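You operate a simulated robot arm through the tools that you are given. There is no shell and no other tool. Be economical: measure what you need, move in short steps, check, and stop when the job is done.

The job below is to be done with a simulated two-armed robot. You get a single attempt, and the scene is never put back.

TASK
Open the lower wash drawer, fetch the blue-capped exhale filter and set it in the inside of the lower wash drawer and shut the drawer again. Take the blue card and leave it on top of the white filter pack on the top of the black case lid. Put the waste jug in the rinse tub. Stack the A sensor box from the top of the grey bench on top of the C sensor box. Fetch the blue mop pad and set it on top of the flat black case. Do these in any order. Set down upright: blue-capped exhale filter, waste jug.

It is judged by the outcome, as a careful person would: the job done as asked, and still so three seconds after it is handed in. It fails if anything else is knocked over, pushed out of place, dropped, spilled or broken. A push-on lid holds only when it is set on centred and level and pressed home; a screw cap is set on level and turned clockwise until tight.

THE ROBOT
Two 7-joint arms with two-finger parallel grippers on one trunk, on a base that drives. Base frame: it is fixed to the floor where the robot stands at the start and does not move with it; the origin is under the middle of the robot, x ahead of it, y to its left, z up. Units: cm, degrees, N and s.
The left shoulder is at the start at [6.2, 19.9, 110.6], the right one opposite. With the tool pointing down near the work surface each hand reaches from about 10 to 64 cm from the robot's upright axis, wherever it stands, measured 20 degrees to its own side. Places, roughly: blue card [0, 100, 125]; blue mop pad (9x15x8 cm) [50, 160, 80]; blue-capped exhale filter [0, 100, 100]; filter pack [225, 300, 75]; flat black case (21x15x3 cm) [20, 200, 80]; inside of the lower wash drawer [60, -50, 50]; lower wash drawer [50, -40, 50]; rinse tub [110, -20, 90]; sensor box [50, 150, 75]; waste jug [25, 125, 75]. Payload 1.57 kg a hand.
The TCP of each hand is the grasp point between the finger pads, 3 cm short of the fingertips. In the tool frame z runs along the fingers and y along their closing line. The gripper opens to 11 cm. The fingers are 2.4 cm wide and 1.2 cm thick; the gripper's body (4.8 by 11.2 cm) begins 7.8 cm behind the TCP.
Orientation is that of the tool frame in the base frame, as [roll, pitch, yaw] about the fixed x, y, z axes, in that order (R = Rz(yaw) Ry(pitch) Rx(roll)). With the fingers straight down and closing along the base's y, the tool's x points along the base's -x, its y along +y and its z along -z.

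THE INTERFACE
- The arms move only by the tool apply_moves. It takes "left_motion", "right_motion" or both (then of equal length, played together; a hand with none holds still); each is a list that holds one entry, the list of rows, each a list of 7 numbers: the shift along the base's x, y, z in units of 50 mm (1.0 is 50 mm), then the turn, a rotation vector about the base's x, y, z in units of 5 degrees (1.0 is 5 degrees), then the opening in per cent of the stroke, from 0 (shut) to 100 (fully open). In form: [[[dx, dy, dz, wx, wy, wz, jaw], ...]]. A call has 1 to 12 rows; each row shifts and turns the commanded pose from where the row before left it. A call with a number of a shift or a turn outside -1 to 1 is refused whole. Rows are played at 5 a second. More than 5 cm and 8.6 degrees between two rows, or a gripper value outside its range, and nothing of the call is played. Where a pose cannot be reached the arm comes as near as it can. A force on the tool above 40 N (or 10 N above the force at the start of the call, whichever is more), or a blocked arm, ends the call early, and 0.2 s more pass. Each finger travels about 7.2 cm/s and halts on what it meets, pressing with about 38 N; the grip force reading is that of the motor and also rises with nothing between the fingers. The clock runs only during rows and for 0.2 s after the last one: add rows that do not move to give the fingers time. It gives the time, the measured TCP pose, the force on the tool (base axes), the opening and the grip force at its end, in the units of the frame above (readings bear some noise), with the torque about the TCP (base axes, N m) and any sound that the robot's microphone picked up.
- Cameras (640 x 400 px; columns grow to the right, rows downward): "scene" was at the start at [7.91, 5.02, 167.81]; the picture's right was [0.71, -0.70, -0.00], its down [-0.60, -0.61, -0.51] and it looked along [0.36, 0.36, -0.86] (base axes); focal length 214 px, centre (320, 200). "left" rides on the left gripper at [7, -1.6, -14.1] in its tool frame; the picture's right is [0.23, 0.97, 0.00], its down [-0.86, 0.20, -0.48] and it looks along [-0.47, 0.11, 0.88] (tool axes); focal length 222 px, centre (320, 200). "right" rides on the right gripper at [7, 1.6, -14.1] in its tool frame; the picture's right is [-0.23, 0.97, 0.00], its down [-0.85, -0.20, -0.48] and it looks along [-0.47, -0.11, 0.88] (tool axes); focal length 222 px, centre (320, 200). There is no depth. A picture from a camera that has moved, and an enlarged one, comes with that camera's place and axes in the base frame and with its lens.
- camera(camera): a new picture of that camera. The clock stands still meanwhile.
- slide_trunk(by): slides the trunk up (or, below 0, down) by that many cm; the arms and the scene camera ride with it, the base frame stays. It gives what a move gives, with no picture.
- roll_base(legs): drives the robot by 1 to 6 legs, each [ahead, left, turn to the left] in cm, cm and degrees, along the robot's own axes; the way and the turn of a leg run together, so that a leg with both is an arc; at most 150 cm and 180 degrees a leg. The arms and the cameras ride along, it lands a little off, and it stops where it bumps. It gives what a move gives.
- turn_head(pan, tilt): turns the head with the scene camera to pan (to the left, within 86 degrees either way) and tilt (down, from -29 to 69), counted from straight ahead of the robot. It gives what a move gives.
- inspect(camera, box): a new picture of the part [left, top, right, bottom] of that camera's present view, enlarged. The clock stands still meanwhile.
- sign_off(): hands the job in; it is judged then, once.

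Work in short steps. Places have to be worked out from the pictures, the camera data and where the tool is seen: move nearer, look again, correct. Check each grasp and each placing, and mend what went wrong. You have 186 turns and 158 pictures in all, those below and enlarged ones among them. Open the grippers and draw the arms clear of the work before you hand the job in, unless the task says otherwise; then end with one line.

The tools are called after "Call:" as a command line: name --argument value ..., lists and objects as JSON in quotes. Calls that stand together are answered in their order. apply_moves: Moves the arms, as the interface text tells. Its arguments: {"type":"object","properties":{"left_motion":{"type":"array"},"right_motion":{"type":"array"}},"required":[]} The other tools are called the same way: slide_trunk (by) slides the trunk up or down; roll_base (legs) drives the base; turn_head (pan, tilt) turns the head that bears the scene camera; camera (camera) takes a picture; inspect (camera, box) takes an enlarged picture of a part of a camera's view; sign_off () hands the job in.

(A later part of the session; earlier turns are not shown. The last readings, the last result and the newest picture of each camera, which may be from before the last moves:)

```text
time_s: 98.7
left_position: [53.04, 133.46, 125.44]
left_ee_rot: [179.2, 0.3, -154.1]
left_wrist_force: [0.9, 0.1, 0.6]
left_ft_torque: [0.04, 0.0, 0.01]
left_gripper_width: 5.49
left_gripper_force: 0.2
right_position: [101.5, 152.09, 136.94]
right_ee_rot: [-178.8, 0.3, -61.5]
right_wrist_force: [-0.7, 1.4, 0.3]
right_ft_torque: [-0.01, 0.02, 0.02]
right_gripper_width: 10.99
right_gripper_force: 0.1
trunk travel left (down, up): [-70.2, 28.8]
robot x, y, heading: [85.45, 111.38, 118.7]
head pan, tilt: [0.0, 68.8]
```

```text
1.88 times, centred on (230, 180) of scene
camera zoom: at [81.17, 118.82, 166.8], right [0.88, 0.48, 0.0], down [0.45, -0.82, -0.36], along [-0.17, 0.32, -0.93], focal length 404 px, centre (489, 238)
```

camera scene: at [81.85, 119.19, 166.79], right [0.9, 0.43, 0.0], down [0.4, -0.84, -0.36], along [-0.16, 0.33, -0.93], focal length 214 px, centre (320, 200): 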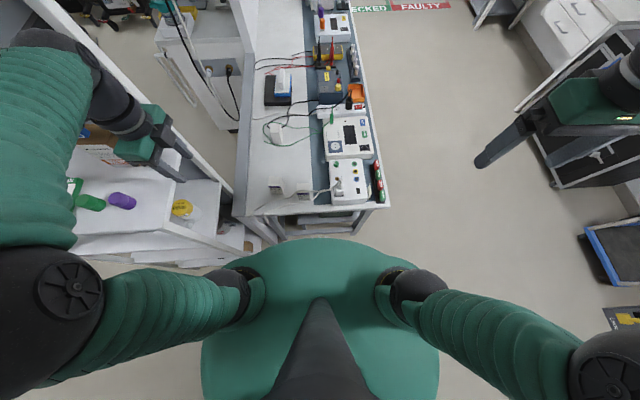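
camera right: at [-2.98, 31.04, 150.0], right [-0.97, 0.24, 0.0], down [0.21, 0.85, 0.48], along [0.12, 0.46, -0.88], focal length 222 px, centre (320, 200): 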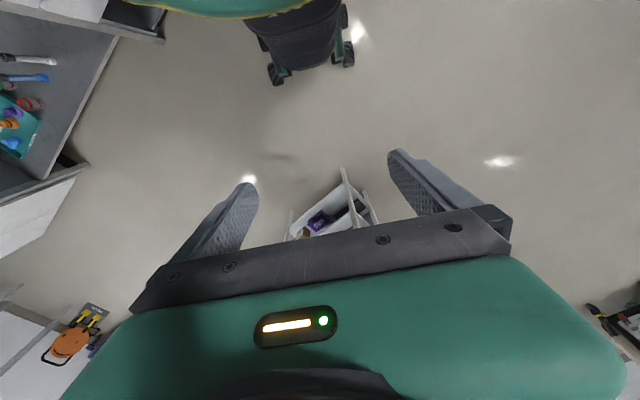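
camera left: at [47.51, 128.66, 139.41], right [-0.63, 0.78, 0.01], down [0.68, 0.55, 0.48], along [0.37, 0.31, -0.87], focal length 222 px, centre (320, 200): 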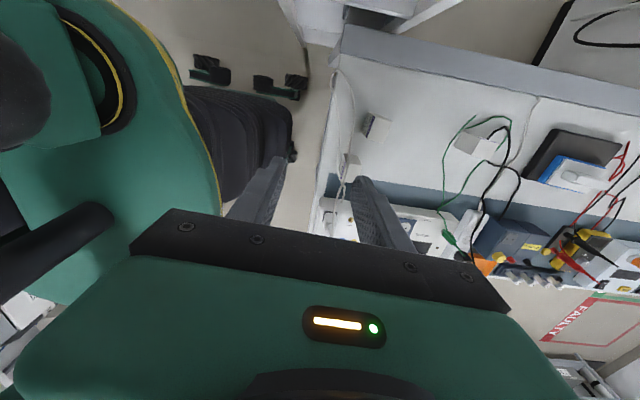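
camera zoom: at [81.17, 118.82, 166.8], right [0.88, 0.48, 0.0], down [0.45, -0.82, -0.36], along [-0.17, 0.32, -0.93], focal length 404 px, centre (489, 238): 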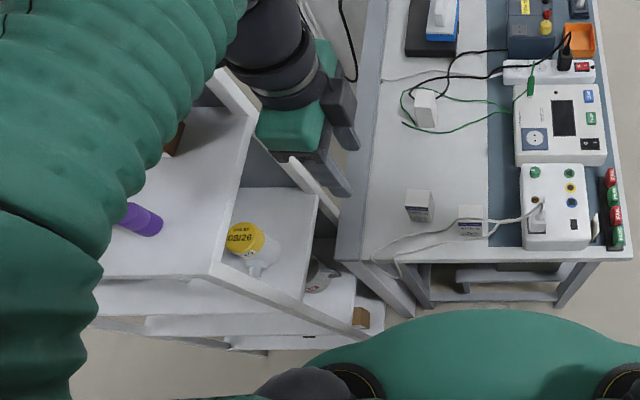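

The hand camera now sees C's hidden face; I enlarge that and the A/B area.

Call:
inspect --camera "left" --box '[445, 115, 525, 165]'

Call:
inspect --camera "left" --box '[310, 90, 420, 190]'

Call:
inspect --camera "scene" --box '[250, 130, 350, 220]'

```text
8.00 times, centred on (485, 140) of left
camera zoom: at [47.51, 128.66, 139.41], right [-0.63, 0.78, 0.01], down [0.68, 0.55, 0.48], along [0.37, 0.31, -0.87], focal length 1777 px, centre (-1000, 680)
```

zoom: 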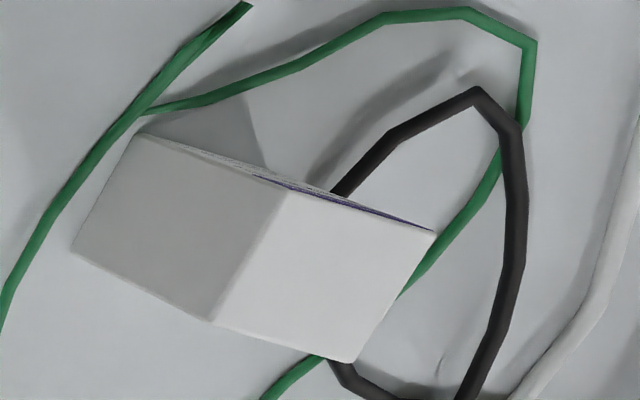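

```text
4.00 times, centred on (365, 140) of left
camera zoom: at [47.51, 128.66, 139.41], right [-0.63, 0.78, 0.01], down [0.68, 0.55, 0.48], along [0.37, 0.31, -0.87], focal length 888 px, centre (140, 440)
```

zoom: 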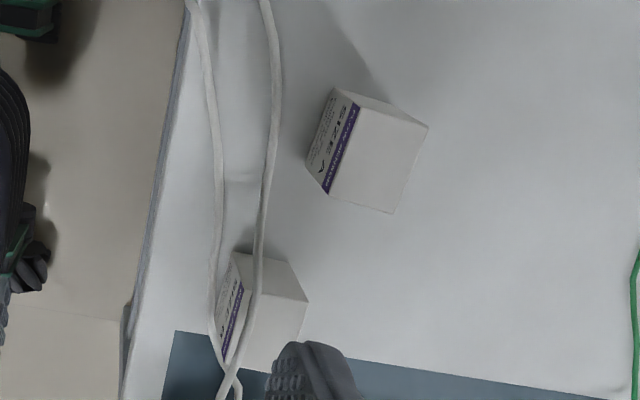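

```text
4.44 times, centred on (300, 175) of scene
camera zoom: at [81.17, 118.82, 166.8], right [0.88, 0.48, 0.0], down [0.45, -0.82, -0.36], along [-0.17, 0.32, -0.93], focal length 953 px, centre (409, 311)
```

zoom: 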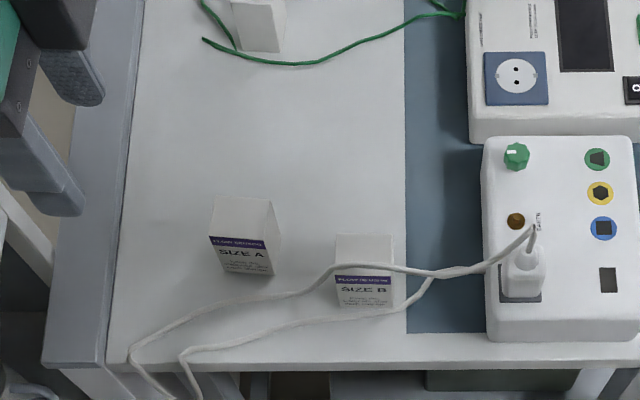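

C is confirmed by the purple label edge on its hidden face. To keep the left elbow clear of the rack, I shift the base right 20 cm and ahead 15 cm before reaching for A.

Call:
roll_base --legs '[[0, -20, 0], [14.5, 0, 0]]'

Call:
camera --camera "scene"

```text
time_s: 101.3
left_position: [63.67, 156.01, 125.48]
left_ee_rot: [179.1, 0.3, -154.1]
left_wrist_force: [1.5, -0.4, 0.3]
left_ft_torque: [0.04, -0.01, 0.0]
left_gripper_width: 5.52
left_gripper_force: 0.1
right_position: [112.18, 174.5, 137.1]
right_ee_rot: [-178.7, 0.4, -61.6]
right_wrist_force: [0.3, -0.1, -0.4]
right_ft_torque: [0.02, 0.03, -0.01]
right_gripper_width: 11.01
right_gripper_force: 0.0
trunk travel left (down, up): [-70.2, 28.8]
robot x, y, heading: [96.25, 133.85, 118.4]
head pan, tilt: [0.0, 68.8]
```

```text
83 pictures are left
camera scene: at [91.78, 141.19, 166.82], right [0.88, 0.48, 0.0], down [0.44, -0.82, -0.36], along [-0.17, 0.32, -0.93], focal length 214 px, centre (320, 200)
```

scene: 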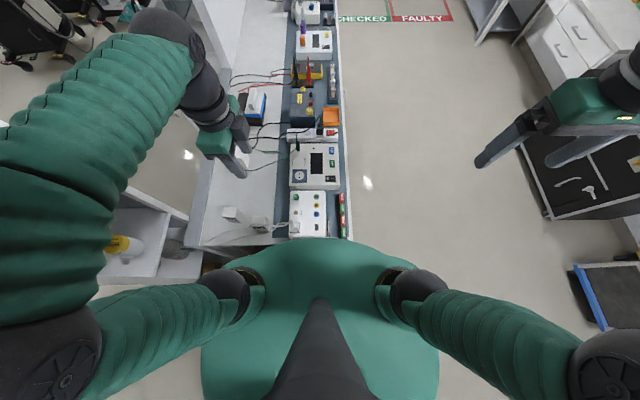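

I turn the left hand so that the fingers close across the bench and bring it above box A.

Call:
apply_moves --left_motion '[[[-0.28, -0.16, -0.2, 0, 0, 1, 80], [-0.28, -0.16, -0.2, 0, 0, 1, 80], [-0.28, -0.16, -0.2, 0, 0, 1, 80], [-0.28, -0.16, -0.2, 0, 0, 1, 80], [-0.28, -0.16, -0.2, 0, 0, 1, 80], [-0.28, -0.16, -0.2, 0, 0, 1, 80], [-0.28, -0.16, -0.2, 0, 0, 1, 80], [-0.28, -0.16, -0.2, 0, 0, 1, 80], [-0.28, -0.16, -0.2, 0, 0, 1, 80], [-0.28, -0.16, -0.2, 0, 0, 1, 80], [-0.28, -0.16, -0.2, 0, 0, 1, 80], [-0.26, -0.14, -0.2, 0, 0, 1, 80]]]'

Call:
apply_moves --left_motion '[[[0, 0, -0.2, 0, 0, 1, 80], [0, 0, -0.2, 0, 0, 1, 80], [0, 0, -0.2, 0, 0, 1, 80], [0, 0, -0.2, 0, 0, 1, 80], [0, 0, -0.2, 0, 0, 1, 80], [0, 0, 0, 0, 0, 1, 80], [0, 0, 0, 0, 0, 0.5, 80], [0, 0, 0, 0, 0, 0, 80]]]'

Call:
camera --camera "left"

Call:
camera --camera "scene"

```text
time_s: 103.9
left_position: [46.9, 146.67, 113.27]
left_ee_rot: [179.4, 0.2, -94.1]
left_wrist_force: [0.4, -0.9, -0.3]
left_ft_torque: [0.02, 0.0, -0.01]
left_gripper_width: 8.79
left_gripper_force: 0.0
right_position: [111.99, 174.79, 137.01]
right_ee_rot: [-178.7, 0.4, -61.6]
right_wrist_force: [0.2, -0.3, 0.5]
right_ft_torque: [0.03, 0.01, 0.03]
right_gripper_width: 10.99
right_gripper_force: 0.1
trunk travel left (down, up): [-70.2, 28.8]
robot x, y, heading: [95.97, 133.71, 118.4]
head pan, tilt: [0.0, 68.8]
```

```text
time_s: 105.7
left_position: [46.83, 146.7, 108.26]
left_ee_rot: [179.3, 0.2, -61.7]
left_wrist_force: [-0.2, 0.1, 0.1]
left_ft_torque: [0.03, -0.02, -0.03]
left_gripper_width: 8.8
left_gripper_force: 0.1
right_position: [112.04, 174.8, 136.96]
right_ee_rot: [-178.6, 0.3, -61.6]
right_wrist_force: [0.7, 0.6, -0.2]
right_ft_torque: [0.0, 0.01, -0.01]
right_gripper_width: 11.0
right_gripper_force: 0.0
trunk travel left (down, up): [-70.2, 28.8]
robot x, y, heading: [95.84, 134.14, 118.4]
head pan, tilt: [0.0, 68.8]
```

```text
82 pictures are left
camera left: at [51.75, 141.34, 122.26], right [-0.75, -0.66, 0.01], down [-0.58, 0.66, 0.48], along [-0.33, 0.36, -0.87], focal length 222 px, centre (320, 200)
```

left: 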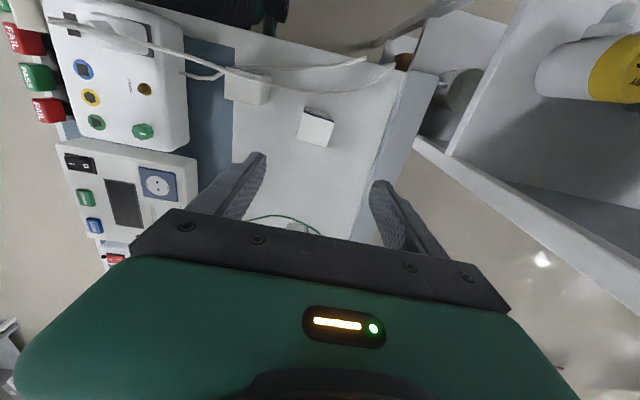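

```text
81 pictures are left
camera scene: at [91.53, 141.57, 166.79], right [0.88, 0.48, 0.0], down [0.44, -0.82, -0.36], along [-0.17, 0.32, -0.93], focal length 214 px, centre (320, 200)
```

scene: 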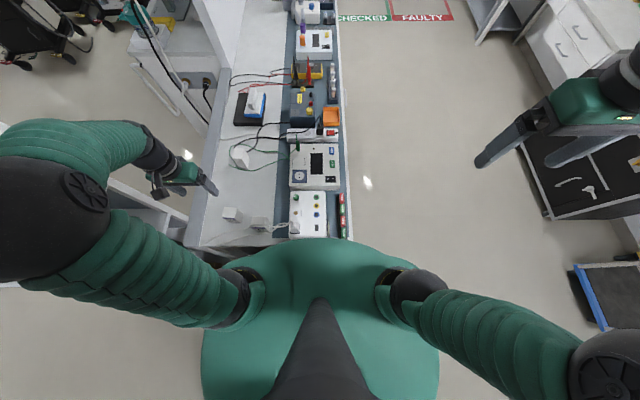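

A lies almost below the hand and is turned about 5° clockwise. I correct and descend partway.

Call:
apply_moves --left_motion '[[[0, 0.1, -0.7, 0, 0, -1, 80], [0, 0.06, -0.8, 0, 0, 0, 80], [0, 0, -0.7, 0, 0, 0, 80], [0, 0, 0, 0, 0, 0, 80]]]'

Call:
camera --camera "left"

Call:
inspect --camera "scene" --box '[180, 160, 280, 240]'

```text
time_s: 106.7
left_position: [46.76, 147.69, 97.26]
left_ee_rot: [179.3, 0.3, -66.7]
left_wrist_force: [-0.1, -0.1, 0.5]
left_ft_torque: [0.01, -0.02, 0.02]
left_gripper_width: 8.78
left_gripper_force: 0.2
right_position: [112.08, 174.77, 137.12]
right_ee_rot: [-178.7, 0.4, -61.5]
right_wrist_force: [-0.2, -0.2, 0.3]
right_ft_torque: [0.03, -0.01, 0.06]
right_gripper_width: 11.01
right_gripper_force: 0.1
trunk travel left (down, up): [-70.2, 28.8]
robot x, y, heading: [96.05, 134.1, 118.6]
head pan, tilt: [0.0, 68.8]
```

```text
80 pictures are left
camera left: at [51.25, 141.91, 111.24], right [-0.8, -0.59, 0.01], down [-0.51, 0.71, 0.49], along [-0.3, 0.39, -0.87], focal length 222 px, centre (320, 200)
```

left: 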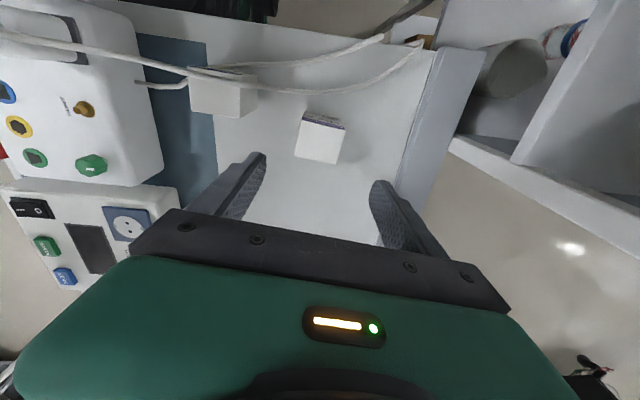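

```text
5.00 times, centred on (230, 200) of scene
camera zoom: at [91.53, 141.51, 166.8], right [0.88, 0.48, 0.0], down [0.44, -0.82, -0.36], along [-0.17, 0.32, -0.93], focal length 1072 px, centre (770, 200)
```

zoom: 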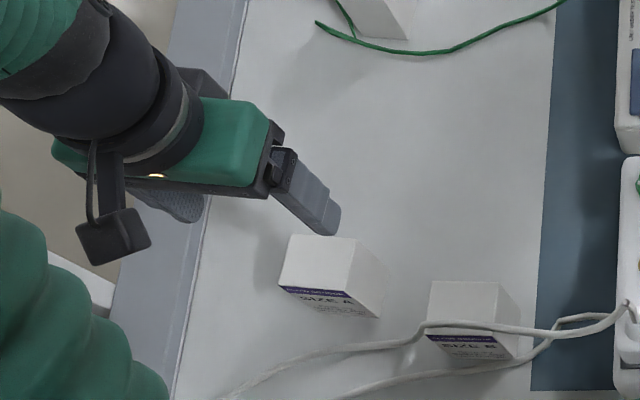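

Aligned. I descend to grip A's upper part and close.

Call:
apply_moves --left_motion '[[[0, 0, -0.9, 0, 0, 0, 80], [0, 0, -0.9, 0, 0, 0, 80], [0, 0, -0.9, 0, 0, 0, 80], [0, 0, -0.3, 0, 0, 0, 80], [0, 0, 0, 0, 0, 0, 80], [0, 0, 0, 0, 0, 0, 10], [0, 0, 0, 0, 0, 0, 10], [0, 0, 0, 0, 0, 0, 10], [0, 0, 0, 0, 0, 0, 10]]]'

Call:
camera --camera "left"

Call:
inspect --camera "scene" --box '[180, 160, 280, 240]'

```text
time_s: 108.7
left_position: [46.9, 147.47, 82.33]
left_ee_rot: [179.2, 0.2, -66.6]
left_wrist_force: [0.2, -0.7, -0.4]
left_ft_torque: [0.0, -0.01, 0.0]
left_gripper_width: 5.46
left_gripper_force: 38.2
right_position: [111.93, 174.81, 137.0]
right_ee_rot: [-178.7, 0.3, -61.6]
right_wrist_force: [-0.4, 0.2, 0.1]
right_ft_torque: [0.01, -0.02, -0.03]
right_gripper_width: 11.01
right_gripper_force: 0.0
trunk travel left (down, up): [-70.2, 28.8]
robot x, y, heading: [95.32, 133.55, 118.5]
head pan, tilt: [0.0, 68.8]
```

```text
78 pictures are left
camera left: at [51.39, 141.71, 96.27], right [-0.8, -0.59, 0.01], down [-0.52, 0.71, 0.48], along [-0.3, 0.38, -0.87], focal length 222 px, centre (320, 200)
```

left: 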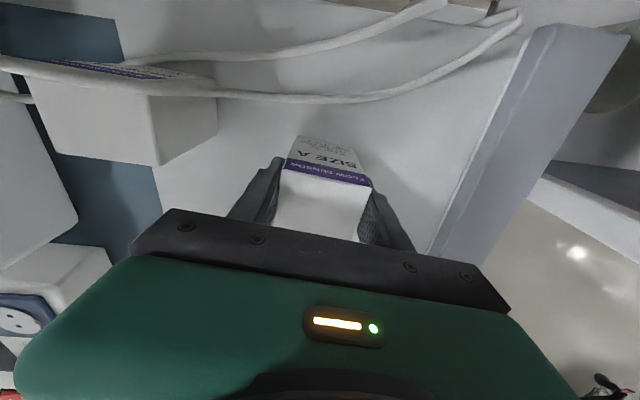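

```text
5.00 times, centred on (230, 200) of scene
camera zoom: at [91.48, 141.59, 166.79], right [0.88, 0.48, 0.0], down [0.44, -0.82, -0.36], along [-0.17, 0.32, -0.93], focal length 1072 px, centre (770, 200)
```

zoom: 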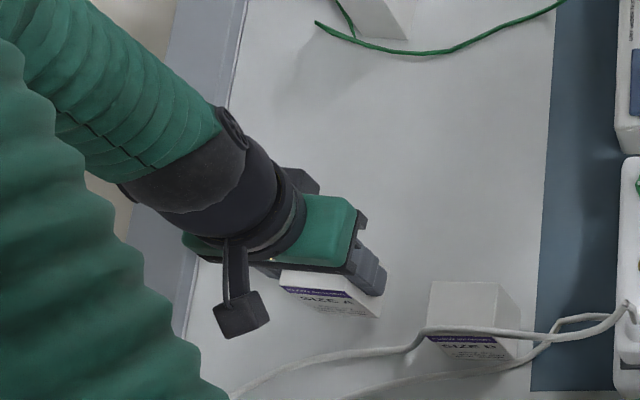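

A is gripped (5.5 cm). I lift it and move it partway toward C, then measure C.

Call:
apply_moves --left_motion '[[[0, 0, 0.3, 0, 0, 0, 10], [0, 0, 0.9, 0, 0, 0, 10], [0, 0, 0.9, 0, 0, 0, 10], [0, 0, 0.9, 0, 0, 0, 10], [0, 0, 0.5, 0, 0, 0, 10], [-0.3, 0.6, 0, 0, 0, 0, 10], [-0.3, 0.6, 0, 0, 0, 0, 10], [-0.3, 0.6, 0, 0, 0, 0, 10], [-0.1, 0.3, 0, 0, 0, 0, 10]]]'

Call:
turn_head --pan 25 --tilt 55

Call:
camera --camera "scene"

Call:
camera --camera "left"

```text
time_s: 110.7
left_position: [41.72, 157.97, 99.65]
left_ee_rot: [179.3, 0.2, -66.7]
left_wrist_force: [0.3, -0.7, 0.4]
left_ft_torque: [-0.04, -0.01, 0.0]
left_gripper_width: 5.41
left_gripper_force: 37.8
right_position: [111.9, 174.84, 137.07]
right_ee_rot: [-178.7, 0.3, -61.6]
right_wrist_force: [1.0, 0.3, -0.2]
right_ft_torque: [0.01, 0.0, 0.0]
right_gripper_width: 10.98
right_gripper_force: 0.1
trunk travel left (down, up): [-70.2, 28.8]
robot x, y, heading: [95.43, 133.98, 118.3]
head pan, tilt: [0.0, 68.8]
```

```text
time_s: 111.6
left_position: [41.76, 157.82, 99.77]
left_ee_rot: [179.3, 0.2, -66.6]
left_wrist_force: [-0.3, 0.2, -1.0]
left_ft_torque: [0.0, -0.03, 0.0]
left_gripper_width: 5.43
left_gripper_force: 37.5
right_position: [112.01, 174.81, 136.96]
right_ee_rot: [-178.7, 0.3, -61.6]
right_wrist_force: [-0.3, -0.1, 0.5]
right_ft_torque: [0.01, -0.02, 0.05]
right_gripper_width: 11.0
right_gripper_force: 0.1
trunk travel left (down, up): [-70.2, 28.8]
robot x, y, heading: [95.46, 133.74, 118.5]
head pan, tilt: [25.0, 55.0]
```

```text
76 pictures are left
camera scene: at [88.36, 140.98, 168.33], right [0.6, 0.8, 0.0], down [0.66, -0.49, -0.57], along [-0.46, 0.34, -0.82], focal length 214 px, centre (320, 200)
```

scene: 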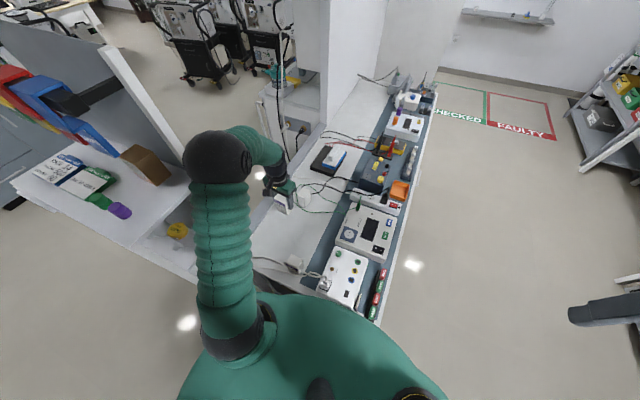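

```text
75 pictures are left
camera left: at [46.2, 152.06, 113.73], right [-0.8, -0.59, 0.01], down [-0.52, 0.71, 0.48], along [-0.3, 0.38, -0.87], focal length 222 px, centre (320, 200)
```

left: 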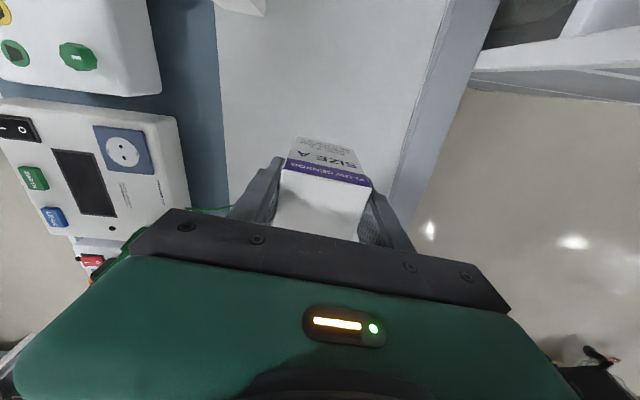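

Call:
inspect --camera "scene" --box '[250, 165, 350, 228]'

```text
6.35 times, centred on (300, 196) of scene
camera zoom: at [88.36, 140.98, 168.33], right [0.6, 0.8, 0.0], down [0.66, -0.49, -0.57], along [-0.46, 0.34, -0.82], focal length 1362 px, centre (447, 222)
```

zoom: 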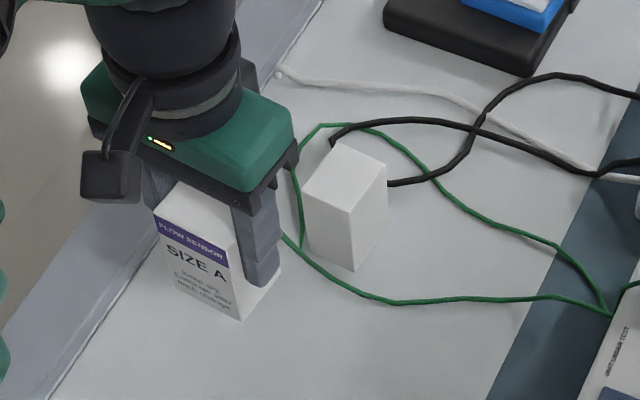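

C's top centre is near (32.3, 172.5). I carry A there at height with a small turn to match C, then check.

Call:
apply_moves --left_motion '[[[-0.48, 0.73, 0, 0, 0, -0.25, 10], [-0.47, 0.73, 0, 0, 0, -0.25, 10], [-0.47, 0.73, 0, 0, 0, -0.25, 10], [-0.47, 0.74, 0, 0, 0, -0.25, 10], [0, 0, -0.6, 0, 0, 0, 10], [0, 0, 0, 0, 0, 0, 10]]]'

Call:
inspect --camera "scene" --box '[250, 155, 350, 218]'

Call:
camera --camera "left"

```text
time_s: 113.0
left_position: [32.56, 172.44, 96.96]
left_ee_rot: [179.3, 0.3, -71.7]
left_wrist_force: [0.5, -0.2, -0.6]
left_ft_torque: [0.0, -0.03, 0.02]
left_gripper_width: 5.43
left_gripper_force: 37.5
right_position: [112.13, 174.72, 137.03]
right_ee_rot: [-178.7, 0.3, -61.6]
right_wrist_force: [-0.4, 0.2, 0.0]
right_ft_torque: [-0.02, 0.04, 0.01]
right_gripper_width: 10.99
right_gripper_force: 0.0
trunk travel left (down, up): [-70.2, 28.8]
robot x, y, heading: [95.97, 133.11, 118.2]
head pan, tilt: [25.0, 55.0]
```

```text
6.35 times, centred on (300, 186) of scene
camera zoom: at [88.36, 140.94, 168.34], right [0.6, 0.8, 0.0], down [0.66, -0.49, -0.57], along [-0.46, 0.34, -0.82], focal length 1362 px, centre (447, 286)
```

zoom: 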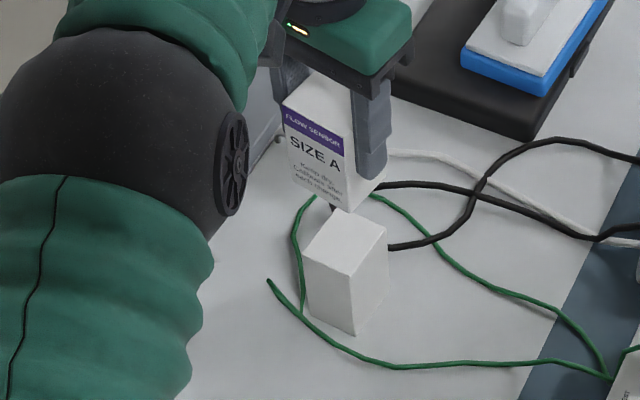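

```text
72 pictures are left
camera left: at [36.43, 166.31, 110.96], right [-0.85, -0.52, 0.01], down [-0.45, 0.75, 0.48], along [-0.26, 0.41, -0.87], focal length 222 px, centre (320, 200)
```

left: 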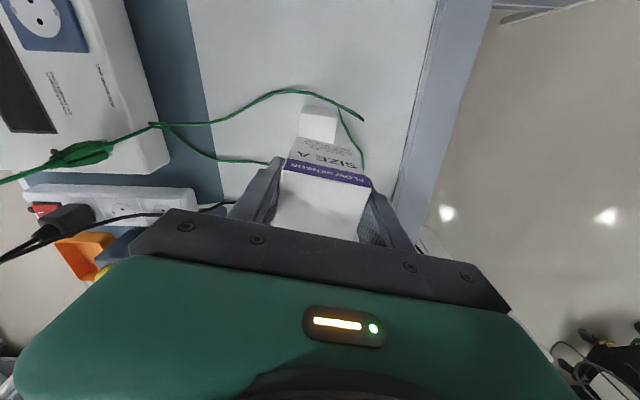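

Both views say A must shift about (+0.78, -0.6) cm. I apply that and lower close to C.

Call:
apply_moves --left_motion '[[[0.15, -0.12, -0.3, 0, 0, 0, 10], [0, 0, -0.5, 0, 0, 0, 10], [0, 0, -0.3, 0, 0, 0, 10], [0, 0, 0, 0, 0, 0, 10]]]'

Call:
inspect --camera "scene" --box '[280, 160, 340, 210]'

Call:
inspect --camera "left" --box '[240, 80, 400, 200]'

```text
time_s: 114.0
left_position: [33.2, 171.94, 91.41]
left_ee_rot: [179.3, 0.3, -71.7]
left_wrist_force: [-0.1, 0.4, 0.4]
left_ft_torque: [-0.01, 0.04, 0.0]
left_gripper_width: 5.44
left_gripper_force: 38.0
right_position: [111.94, 174.71, 136.91]
right_ee_rot: [-178.7, 0.3, -61.7]
right_wrist_force: [0.4, 0.6, 0.0]
right_ft_torque: [0.04, 0.02, 0.0]
right_gripper_width: 11.01
right_gripper_force: 0.2
trunk travel left (down, up): [-70.2, 28.8]
robot x, y, heading: [95.59, 133.62, 118.6]
head pan, tilt: [25.0, 55.0]
```

```text
8.00 times, centred on (310, 185) of scene
camera zoom: at [88.31, 141.02, 168.33], right [0.6, 0.8, 0.0], down [0.66, -0.49, -0.57], along [-0.46, 0.34, -0.82], focal length 1716 px, centre (400, 320)
```

zoom: 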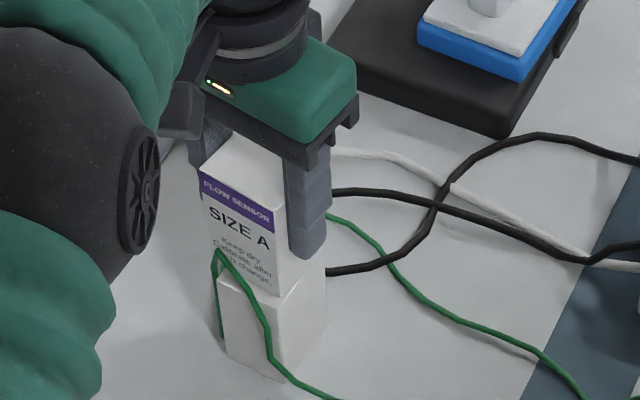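

```text
3.33 times, centred on (320, 140) of left
camera zoom: at [37.08, 165.75, 105.38], right [-0.85, -0.52, 0.01], down [-0.45, 0.75, 0.48], along [-0.26, 0.41, -0.87], focal length 740 px, centre (320, 400)
```

zoom: 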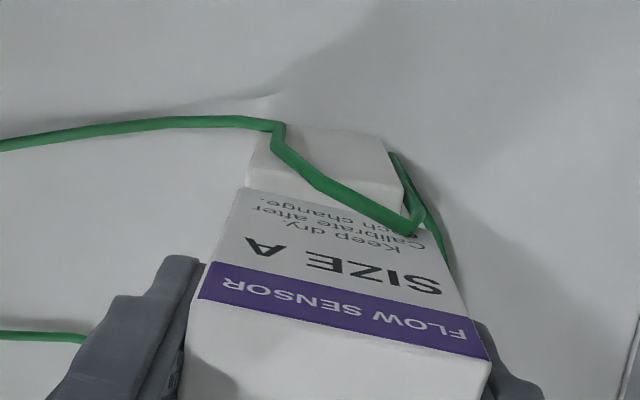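

The green lead's bend now seems lifted against A's front face. Before placing, I raise A 3 cm and look at the lead again.

Call:
apply_moves --left_motion '[[[0, 0, 0.6, 0, 0, 0, 10], [0, 0, 0, 0, 0, 0, 10], [0, 0, 0, 0, 0, 0, 10]]]'

Call:
inspect --camera "scene" --box '[270, 160, 350, 210]'

Call:
inspect --camera "left" --box '[240, 80, 400, 200]'

```text
time_s: 114.8
left_position: [33.2, 171.9, 94.39]
left_ee_rot: [179.4, 0.2, -71.7]
left_wrist_force: [-0.3, 0.1, -1.7]
left_ft_torque: [0.03, 0.01, 0.02]
left_gripper_width: 5.46
left_gripper_force: 38.3
right_position: [111.97, 174.97, 137.0]
right_ee_rot: [-178.7, 0.2, -61.6]
right_wrist_force: [0.5, -0.1, -0.1]
right_ft_torque: [-0.03, 0.01, 0.0]
right_gripper_width: 11.0
right_gripper_force: 0.1
trunk travel left (down, up): [-70.2, 28.8]
robot x, y, heading: [95.77, 133.93, 118.4]
head pan, tilt: [25.0, 55.0]
```

```text
8.00 times, centred on (310, 185) of scene
camera zoom: at [88.26, 141.13, 168.32], right [0.6, 0.8, 0.0], down [0.66, -0.49, -0.57], along [-0.46, 0.34, -0.82], focal length 1716 px, centre (400, 320)
```

zoom: 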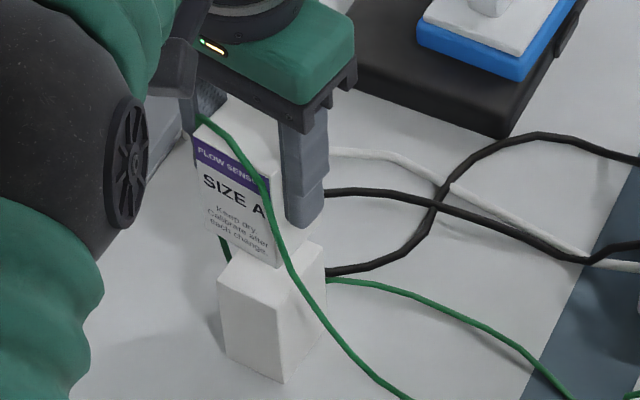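

```text
3.33 times, centred on (320, 140) of left
camera zoom: at [37.06, 165.75, 108.33], right [-0.85, -0.52, 0.01], down [-0.45, 0.75, 0.48], along [-0.26, 0.41, -0.88], focal length 740 px, centre (320, 400)
```

zoom: 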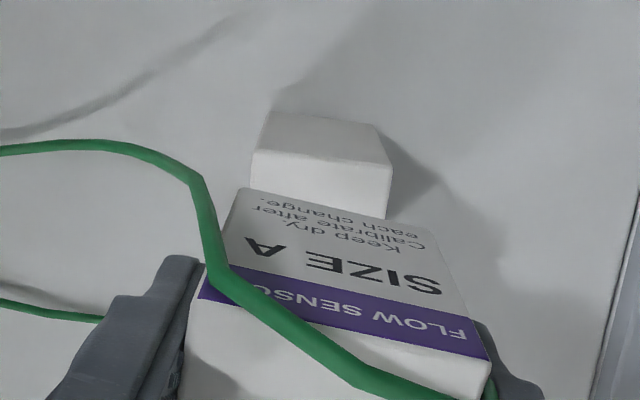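

The lead has hooked onto the left finger. I look closely at where it runs.

Call:
inspect --camera "scene" --box '[285, 160, 325, 190]'

Call:
inspect --camera "left" --box '[270, 130, 430, 250]'

```text
13.33 times, centred on (305, 175) of scene
camera zoom: at [88.26, 141.13, 168.32], right [0.6, 0.8, 0.0], down [0.66, -0.49, -0.57], along [-0.46, 0.34, -0.82], focal length 2860 px, centre (520, 533)
```

zoom: 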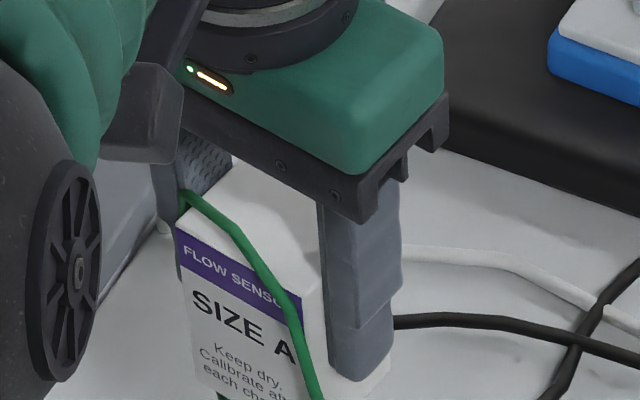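

```text
3.33 times, centred on (350, 190) of left
camera zoom: at [37.06, 165.75, 108.33], right [-0.85, -0.52, 0.01], down [-0.45, 0.75, 0.48], along [-0.26, 0.41, -0.88], focal length 740 px, centre (220, 233)
```

zoom: 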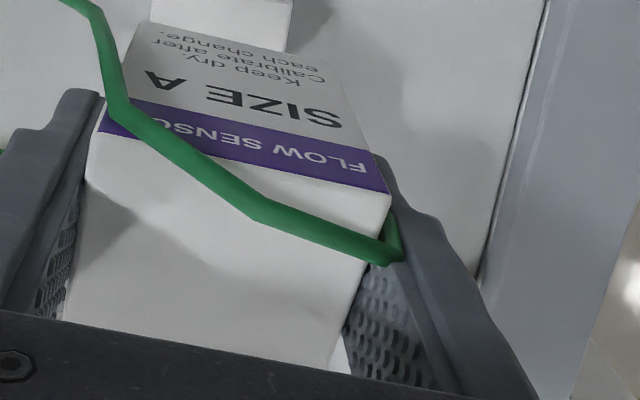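

The lead is only draped over A's near-left corner. I slide A away from it, to the right (+u) and slightly beyond, so it can drop off.

Call:
apply_moves --left_motion '[[[-0.05, 0.2, 0.1, 0, 0, 0, 10], [0.3, 0.25, 0, 0, 0, 0, 10], [0.4, 0.22, 0, 0, 0, 0, 10], [0.4, 0.22, 0, 0, 0, 0, 10], [0.4, 0.22, 0, 0, 0, 0, 10], [0, 0, 0, 0, 0, 0, 10], [0, 0, 0, 0, 0, 0, 10]]]'

Call:
inspect --camera "scene" --box '[270, 155, 350, 215]'

Call:
camera --camera "left"

```text
time_s: 116.4
left_position: [40.27, 177.74, 94.87]
left_ee_rot: [179.3, 0.2, -71.8]
left_wrist_force: [0.1, 0.6, -0.1]
left_ft_torque: [0.05, -0.01, 0.02]
left_gripper_width: 5.43
left_gripper_force: 38.1
right_position: [111.93, 174.85, 136.98]
right_ee_rot: [-178.8, 0.3, -61.7]
right_wrist_force: [0.4, -0.4, 0.2]
right_ft_torque: [-0.01, 0.0, 0.0]
right_gripper_width: 10.99
right_gripper_force: 0.0
trunk travel left (down, up): [-70.2, 28.8]
robot x, y, heading: [95.7, 133.9, 118.5]
head pan, tilt: [25.0, 55.0]
```

```text
6.67 times, centred on (310, 185) of scene
camera zoom: at [88.3, 141.09, 168.32], right [0.6, 0.8, 0.0], down [0.66, -0.49, -0.57], along [-0.46, 0.34, -0.82], focal length 1430 px, centre (387, 300)
```

zoom: 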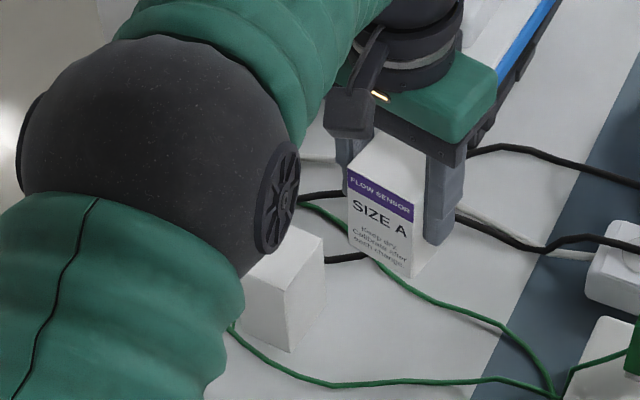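

```text
64 pictures are left
camera left: at [44.18, 171.5, 108.86], right [-0.85, -0.52, 0.01], down [-0.45, 0.75, 0.48], along [-0.26, 0.41, -0.87], focal length 222 px, centre (320, 200)
```

left: 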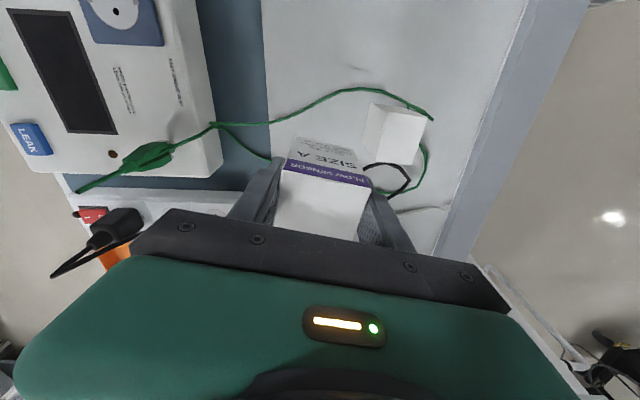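

The lead fell back to its place. I bring A back over C and this time lower straight to contact without pausing.

Call:
apply_moves --left_motion '[[[-0.45, -0.3, 0, 0, 0, 0, 10], [-0.45, -0.35, 0, 0, 0, 0, 10], [-0.5, -0.5, 0, 0, 0, 0, 10], [0, 0, -0.35, 0, 0, 0, 10], [0, 0, -0.25, 0, 0, 0, 10], [0, 0, -0.2, 0, 0, 0, 10], [0, 0, -0.1, 0, 0, 0, 10], [0, 0, -0.05, 0, 0, 0, 10]]]'

Call:
inspect --camera "scene" --box '[270, 160, 350, 210]'

```text
time_s: 118.2
left_position: [33.4, 171.94, 90.72]
left_ee_rot: [178.9, 0.6, -71.6]
left_wrist_force: [-2.1, 0.3, 28.0]
left_ft_torque: [-0.06, -0.5, -0.01]
left_gripper_width: 5.42
left_gripper_force: 38.1
right_position: [112.55, 174.64, 136.96]
right_ee_rot: [-178.8, 0.5, -61.7]
right_wrist_force: [-0.2, 0.0, -0.4]
right_ft_torque: [0.01, -0.03, -0.01]
right_gripper_width: 11.0
right_gripper_force: 0.0
trunk travel left (down, up): [-70.2, 28.8]
robot x, y, heading: [95.75, 133.95, 118.5]
head pan, tilt: [25.0, 55.0]
```

```text
8.00 times, centred on (310, 185) of scene
camera zoom: at [89.07, 140.73, 168.44], right [0.6, 0.8, 0.0], down [0.66, -0.49, -0.58], along [-0.46, 0.34, -0.82], focal length 1716 px, centre (400, 320)
```

zoom: 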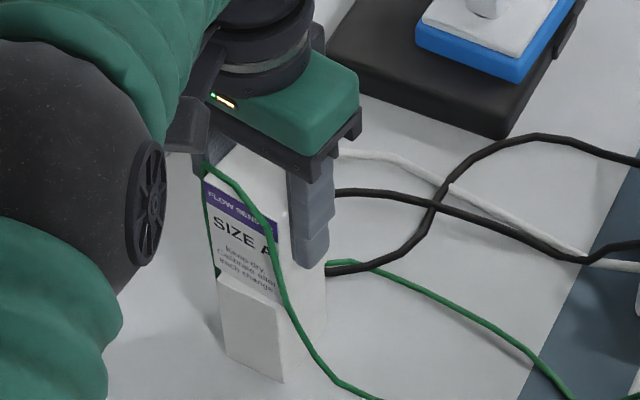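

A rests on C (28 N contact). I ease off, open, and check before rising.

Call:
apply_moves --left_motion '[[[0, 0, 0.04, 0, 0, 0, 10], [0, 0, 0, 0, 0, 0, 60], [0, 0, 0, 0, 0, 0, 70], [0, 0, 0, 0, 0, 0, 70], [0, 0, 0, 0, 0, 0, 70]]]'

Call:
inspect --camera "scene" --box '[270, 160, 350, 210]'

Call:
inspect --camera "left" --box '[240, 100, 430, 250]'

```text
time_s: 119.4
left_position: [33.18, 172.11, 90.21]
left_ee_rot: [179.3, 0.2, -71.7]
left_wrist_force: [-0.1, 1.1, -0.2]
left_ft_torque: [0.04, 0.01, -0.01]
left_gripper_width: 7.72
left_gripper_force: 0.0
right_position: [112.01, 174.87, 136.98]
right_ee_rot: [-178.7, 0.4, -61.6]
right_wrist_force: [0.1, 0.0, 0.7]
right_ft_torque: [-0.01, -0.01, 0.0]
right_gripper_width: 10.97
right_gripper_force: 0.0
trunk travel left (down, up): [-70.2, 28.8]
robot x, y, heading: [96.07, 133.69, 118.5]
head pan, tilt: [25.0, 55.0]
```

```text
8.00 times, centred on (310, 185) of scene
camera zoom: at [88.29, 141.18, 168.32], right [0.6, 0.8, 0.0], down [0.66, -0.49, -0.57], along [-0.46, 0.34, -0.82], focal length 1716 px, centre (400, 320)
```

zoom: 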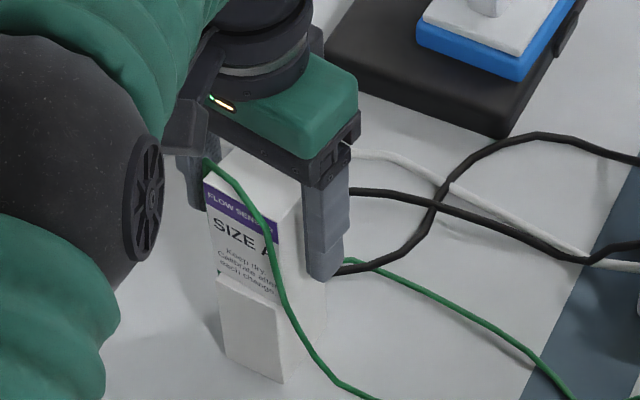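

```text
2.67 times, centred on (335, 175) of left
camera zoom: at [37.26, 165.8, 104.29], right [-0.85, -0.52, 0.01], down [-0.45, 0.75, 0.48], along [-0.26, 0.41, -0.88], focal length 592 px, centre (280, 267)
```

zoom: 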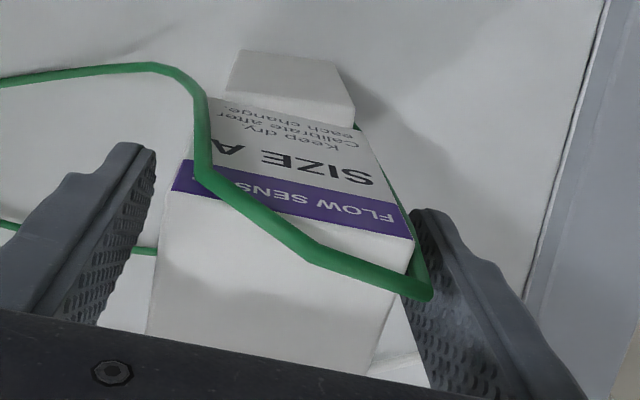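

A stands on C. I rise straight up slowly and watch that neither the lead nor A follows.

Call:
apply_moves --left_motion '[[[0, 0, 0.4, 0, 0, 0, 70], [0, 0, 0.4, 0, 0, 0, 70], [0, 0, 0.4, 0, 0, 0, 70], [0, 0, 0.6, 0, 0, 0, 70], [0, 0, 0.8, 0, 0, 0, 70], [0, 0, 0.8, 0, 0, 0, 70], [0, 0, 0, 0, 0, 0, 70]]]'

Call:
inspect --camera "scene" --box '[270, 150, 350, 210]'

```text
time_s: 121.0
left_position: [33.45, 171.95, 107.23]
left_ee_rot: [179.3, 0.2, -71.7]
left_wrist_force: [0.6, 0.1, -0.4]
left_ft_torque: [0.0, 0.01, 0.03]
left_gripper_width: 7.71
left_gripper_force: 0.1
right_position: [112.0, 174.78, 136.92]
right_ee_rot: [-178.7, 0.3, -61.6]
right_wrist_force: [0.3, 0.3, 0.3]
right_ft_torque: [0.01, 0.0, 0.04]
right_gripper_width: 11.02
right_gripper_force: 0.0
trunk travel left (down, up): [-70.2, 28.8]
robot x, y, heading: [95.59, 133.83, 118.5]
head pan, tilt: [25.0, 55.0]
```

```text
6.67 times, centred on (310, 180) of scene
camera zoom: at [88.3, 141.11, 168.32], right [0.6, 0.8, 0.0], down [0.66, -0.49, -0.57], along [-0.46, 0.34, -0.82], focal length 1430 px, centre (387, 333)
```

zoom: 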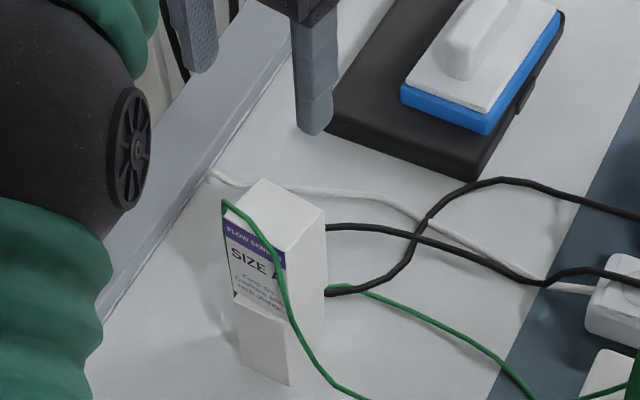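

A is stacked on C and stable. I retract the left hand the way it came and roll back from the bench to go to the rack.

Call:
apply_moves --left_motion '[[[0.3, -0.55, 0.5, 0, 0, 0, 70], [0.4, -0.7, 0.2, 0, 0, 0, 70], [0.4, -0.75, 0, 0, 0, 0, 70], [0.4, -0.75, 0, 0, 0, 0, 70], [0.4, -0.75, 0, 0, 0, 0, 70], [0.4, -0.75, 0, 0, 0, 0, 70], [0.4, -0.75, 0, 0, 0, 0, 70]]]'

Call:
roll_base --legs '[[-38, 0, 0], [0, 78, 0]]'

Call:
turn_head --pan 0 --tilt 45

Call:
camera --camera "scene"

```text
time_s: 122.6
left_position: [47.07, 146.65, 110.75]
left_ee_rot: [179.3, 0.3, -71.7]
left_wrist_force: [0.2, -0.2, -0.4]
left_ft_torque: [0.0, 0.02, 0.01]
left_gripper_width: 7.69
left_gripper_force: 0.1
right_position: [112.19, 174.61, 137.1]
right_ee_rot: [-178.7, 0.4, -61.5]
right_wrist_force: [0.1, 0.0, 0.0]
right_ft_torque: [-0.02, 0.0, 0.01]
right_gripper_width: 10.99
right_gripper_force: 0.2
trunk travel left (down, up): [-70.2, 28.8]
robot x, y, heading: [95.89, 133.86, 118.4]
head pan, tilt: [25.0, 55.0]
```

```text
time_s: 128.8
left_position: [-3.45, 74.96, 110.75]
left_ee_rot: [179.3, 0.2, -71.0]
left_wrist_force: [0.6, 0.3, 0.2]
left_ft_torque: [-0.02, 0.01, 0.0]
left_gripper_width: 7.7
left_gripper_force: 0.1
right_position: [61.36, 103.62, 136.91]
right_ee_rot: [-178.7, 0.4, -61.0]
right_wrist_force: [-0.4, 0.1, 0.6]
right_ft_torque: [-0.01, 0.02, -0.01]
right_gripper_width: 10.98
right_gripper_force: 0.0
trunk travel left (down, up): [-70.2, 28.8]
robot x, y, heading: [45.54, 62.76, 119.2]
head pan, tilt: [25.0, 55.0]
```

```text
time_s: 129.7
left_position: [-3.48, 74.78, 110.81]
left_ee_rot: [179.3, 0.3, -71.1]
left_wrist_force: [0.1, 0.0, -0.2]
left_ft_torque: [0.02, 0.0, 0.02]
left_gripper_width: 7.7
left_gripper_force: 0.2
right_position: [61.28, 103.6, 137.0]
right_ee_rot: [-178.7, 0.3, -61.0]
right_wrist_force: [-0.2, 0.7, 0.7]
right_ft_torque: [0.0, 0.02, 0.0]
right_gripper_width: 10.98
right_gripper_force: 0.2
trunk travel left (down, up): [-70.2, 28.8]
robot x, y, heading: [45.27, 62.45, 119.3]
head pan, tilt: [0.0, 45.0]
```

```text
59 pictures are left
camera scene: at [39.95, 72.36, 169.68], right [0.87, 0.49, 0.0], down [0.34, -0.62, -0.71], along [-0.34, 0.62, -0.71], focal length 214 px, centre (320, 200)
```

scene: 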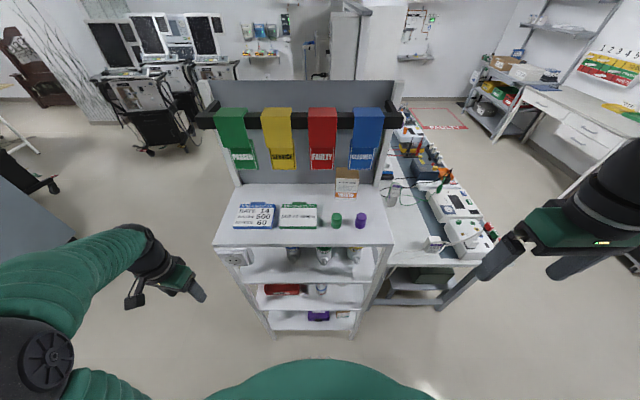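

I lower the trunk 32 cm to see into the shelves and to bring the shoulders to the working height.

Call:
slide_trunk --by -32

Call:
turn_head --pan 0 --tilt 35

Call:
inspect --camera "scene" --box '[190, 110, 430, 310]'

```text
time_s: 132.9
left_position: [-3.61, 74.87, 78.71]
left_ee_rot: [179.3, 0.2, -71.1]
left_wrist_force: [0.0, -0.2, 1.6]
left_ft_torque: [-0.02, 0.05, -0.01]
left_gripper_width: 7.72
left_gripper_force: 0.1
right_position: [61.2, 103.46, 104.94]
right_ee_rot: [-178.7, 0.2, -61.0]
right_wrist_force: [0.7, 0.4, 0.1]
right_ft_torque: [0.01, -0.01, 0.02]
right_gripper_width: 10.98
right_gripper_force: 0.0
trunk travel left (down, up): [-38.2, 60.8]
robot x, y, heading: [45.18, 62.23, 119.3]
head pan, tilt: [0.0, 45.0]
```

```text
time_s: 133.6
left_position: [-3.68, 74.85, 78.73]
left_ee_rot: [179.3, 0.1, -71.1]
left_wrist_force: [0.4, 0.0, 0.0]
left_ft_torque: [0.0, 0.0, -0.01]
left_gripper_width: 7.69
left_gripper_force: 0.1
right_position: [61.25, 103.56, 104.91]
right_ee_rot: [-178.6, 0.4, -61.0]
right_wrist_force: [0.3, 0.0, 0.5]
right_ft_torque: [0.03, 0.03, -0.02]
right_gripper_width: 11.0
right_gripper_force: 0.0
trunk travel left (down, up): [-38.2, 60.8]
robot x, y, heading: [45.27, 62.56, 119.2]
head pan, tilt: [0.0, 35.0]
```

```text
2.00 times, centred on (310, 210) of scene
camera zoom: at [39.53, 72.87, 139.15], right [0.87, 0.49, 0.0], down [0.28, -0.5, -0.82], along [-0.4, 0.72, -0.57], focal length 429 px, centre (340, 180)
```

zoom: 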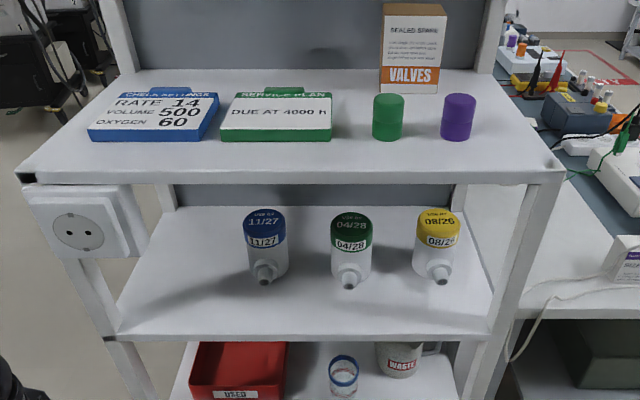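

From two camera heights: top shelf z≈117, filter shelf z≈91, blue filter's axis about 10 cm behind the shelf front. I bring the left hand in front of it, turning it to point horizontally forward.

Call:
apply_moves --left_motion '[[[0.36, 0.24, 0.33, 0, 0, 1, 90], [0.36, 0.24, 0.33, 0, 0, 1, 90], [0.36, 0.24, 0.33, 0.873, 0.487, 0, 90], [0.36, 0.24, 0.33, 0.873, 0.487, 0, 90], [0.36, 0.24, 0.33, 0.873, 0.487, 0, 90], [0.36, 0.24, 0.33, 0.873, 0.487, 0, 90], [0.36, 0.24, 0.33, 0.873, 0.487, 0, 90], [0.36, 0.24, 0.33, 0.873, 0.487, 0, 90], [0.36, 0.24, 0.33, 0.873, 0.487, 0, 90], [0.36, 0.24, 0.33, 0.873, 0.487, 0, 90], [0.36, 0.24, 0.33, 0.873, 0.487, 0, 90], [0.36, 0.24, 0.4, 0.873, 0.487, 0, 90]]]'

Call:
apply_moves --left_motion '[[[0, 0, 0, 0.873, 0.487, 0, 90], [0, 0, 0, 0.873, 0.487, 0, 90], [0, 0, 0, 0.873, 0.487, 0, 90], [0, 0, 0, 0.873, 0.487, 0, 90], [0, 0, 0, 0.873, 0.487, 0, 90], [0, 0, 0, 0.873, 0.487, 0, 90], [0, 0, 0, 0.873, 0.487, 0, 90], [0, 0, 0, 0.873, 0.487, 0, 90], [0, 0, 0, 0, 0, 0, 90]]]'

Call:
camera --camera "scene"

Call:
camera --camera "left"

```text
time_s: 136.2
left_position: [13.53, 95.02, 88.04]
left_ee_rot: [178.9, 50.2, -61.5]
left_wrist_force: [-1.0, 0.2, 0.4]
left_ft_torque: [-0.01, -0.04, 0.03]
left_gripper_width: 9.89
left_gripper_force: 0.1
left hand out of reach, approached as far as the arm can: row 6, 7, 8, 9, 10, 11, 12
right_position: [61.3, 103.49, 104.88]
right_ee_rot: [-178.7, 0.3, -61.0]
right_wrist_force: [-0.2, 0.4, 0.0]
right_ft_torque: [0.01, 0.02, -0.01]
right_gripper_width: 11.0
right_gripper_force: 0.0
trunk travel left (down, up): [-38.2, 60.8]
robot x, y, heading: [45.76, 62.53, 119.1]
head pan, tilt: [0.0, 35.0]
```

```text
time_s: 136.8
left_position: [13.3, 95.94, 87.98]
left_ee_rot: [179.0, 56.3, -61.0]
left_wrist_force: [16.1, -24.9, 8.5]
left_ft_torque: [-0.81, -0.2, 1.95]
left_gripper_width: 9.9
left_gripper_force: 0.0
left hand out of reach, approached as far as the arm can: row 1, 2
right_position: [61.19, 103.35, 104.98]
right_ee_rot: [-178.7, 0.3, -61.1]
right_wrist_force: [-0.8, -0.5, -0.8]
right_ft_torque: [-0.06, -0.07, 0.02]
right_gripper_width: 10.99
right_gripper_force: 0.0
trunk travel left (down, up): [-38.2, 60.8]
robot x, y, heading: [45.39, 62.43, 119.1]
head pan, tilt: [0.0, 35.0]
stopped in row 2 (left hand): the force on the tool passed its limit at 52 N (the readings are from after the stop); the commanded pose is now the measured one
```

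```text
57 pictures are left
camera scene: at [39.48, 72.8, 139.17], right [0.87, 0.49, 0.0], down [0.28, -0.5, -0.82], along [-0.4, 0.71, -0.57], focal length 214 px, centre (320, 200)
```

scene: 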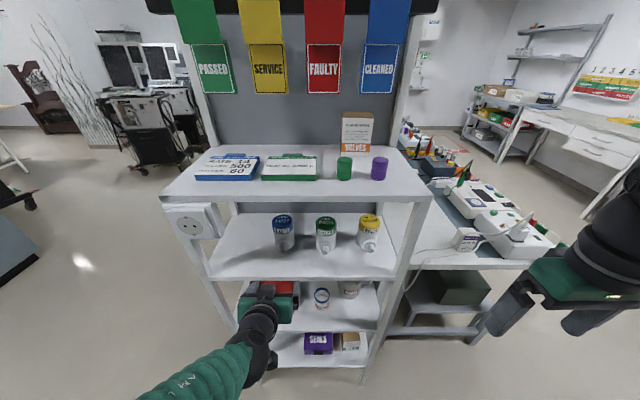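

```text
56 pictures are left
camera left: at [22.6, 83.15, 89.87], right [-0.78, -0.6, -0.18], down [-0.2, -0.03, 0.98], along [-0.59, 0.8, -0.1], focal length 222 px, centre (320, 200)
```

left: 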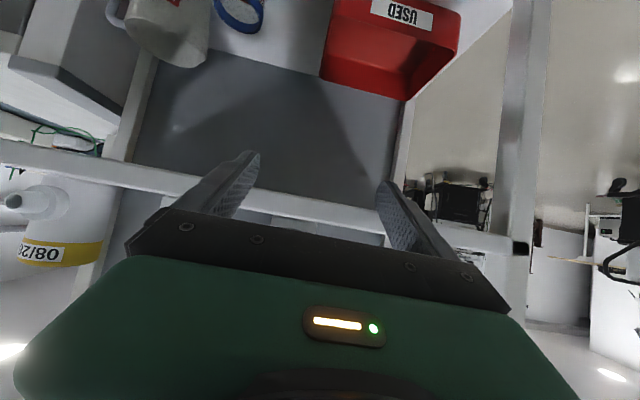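

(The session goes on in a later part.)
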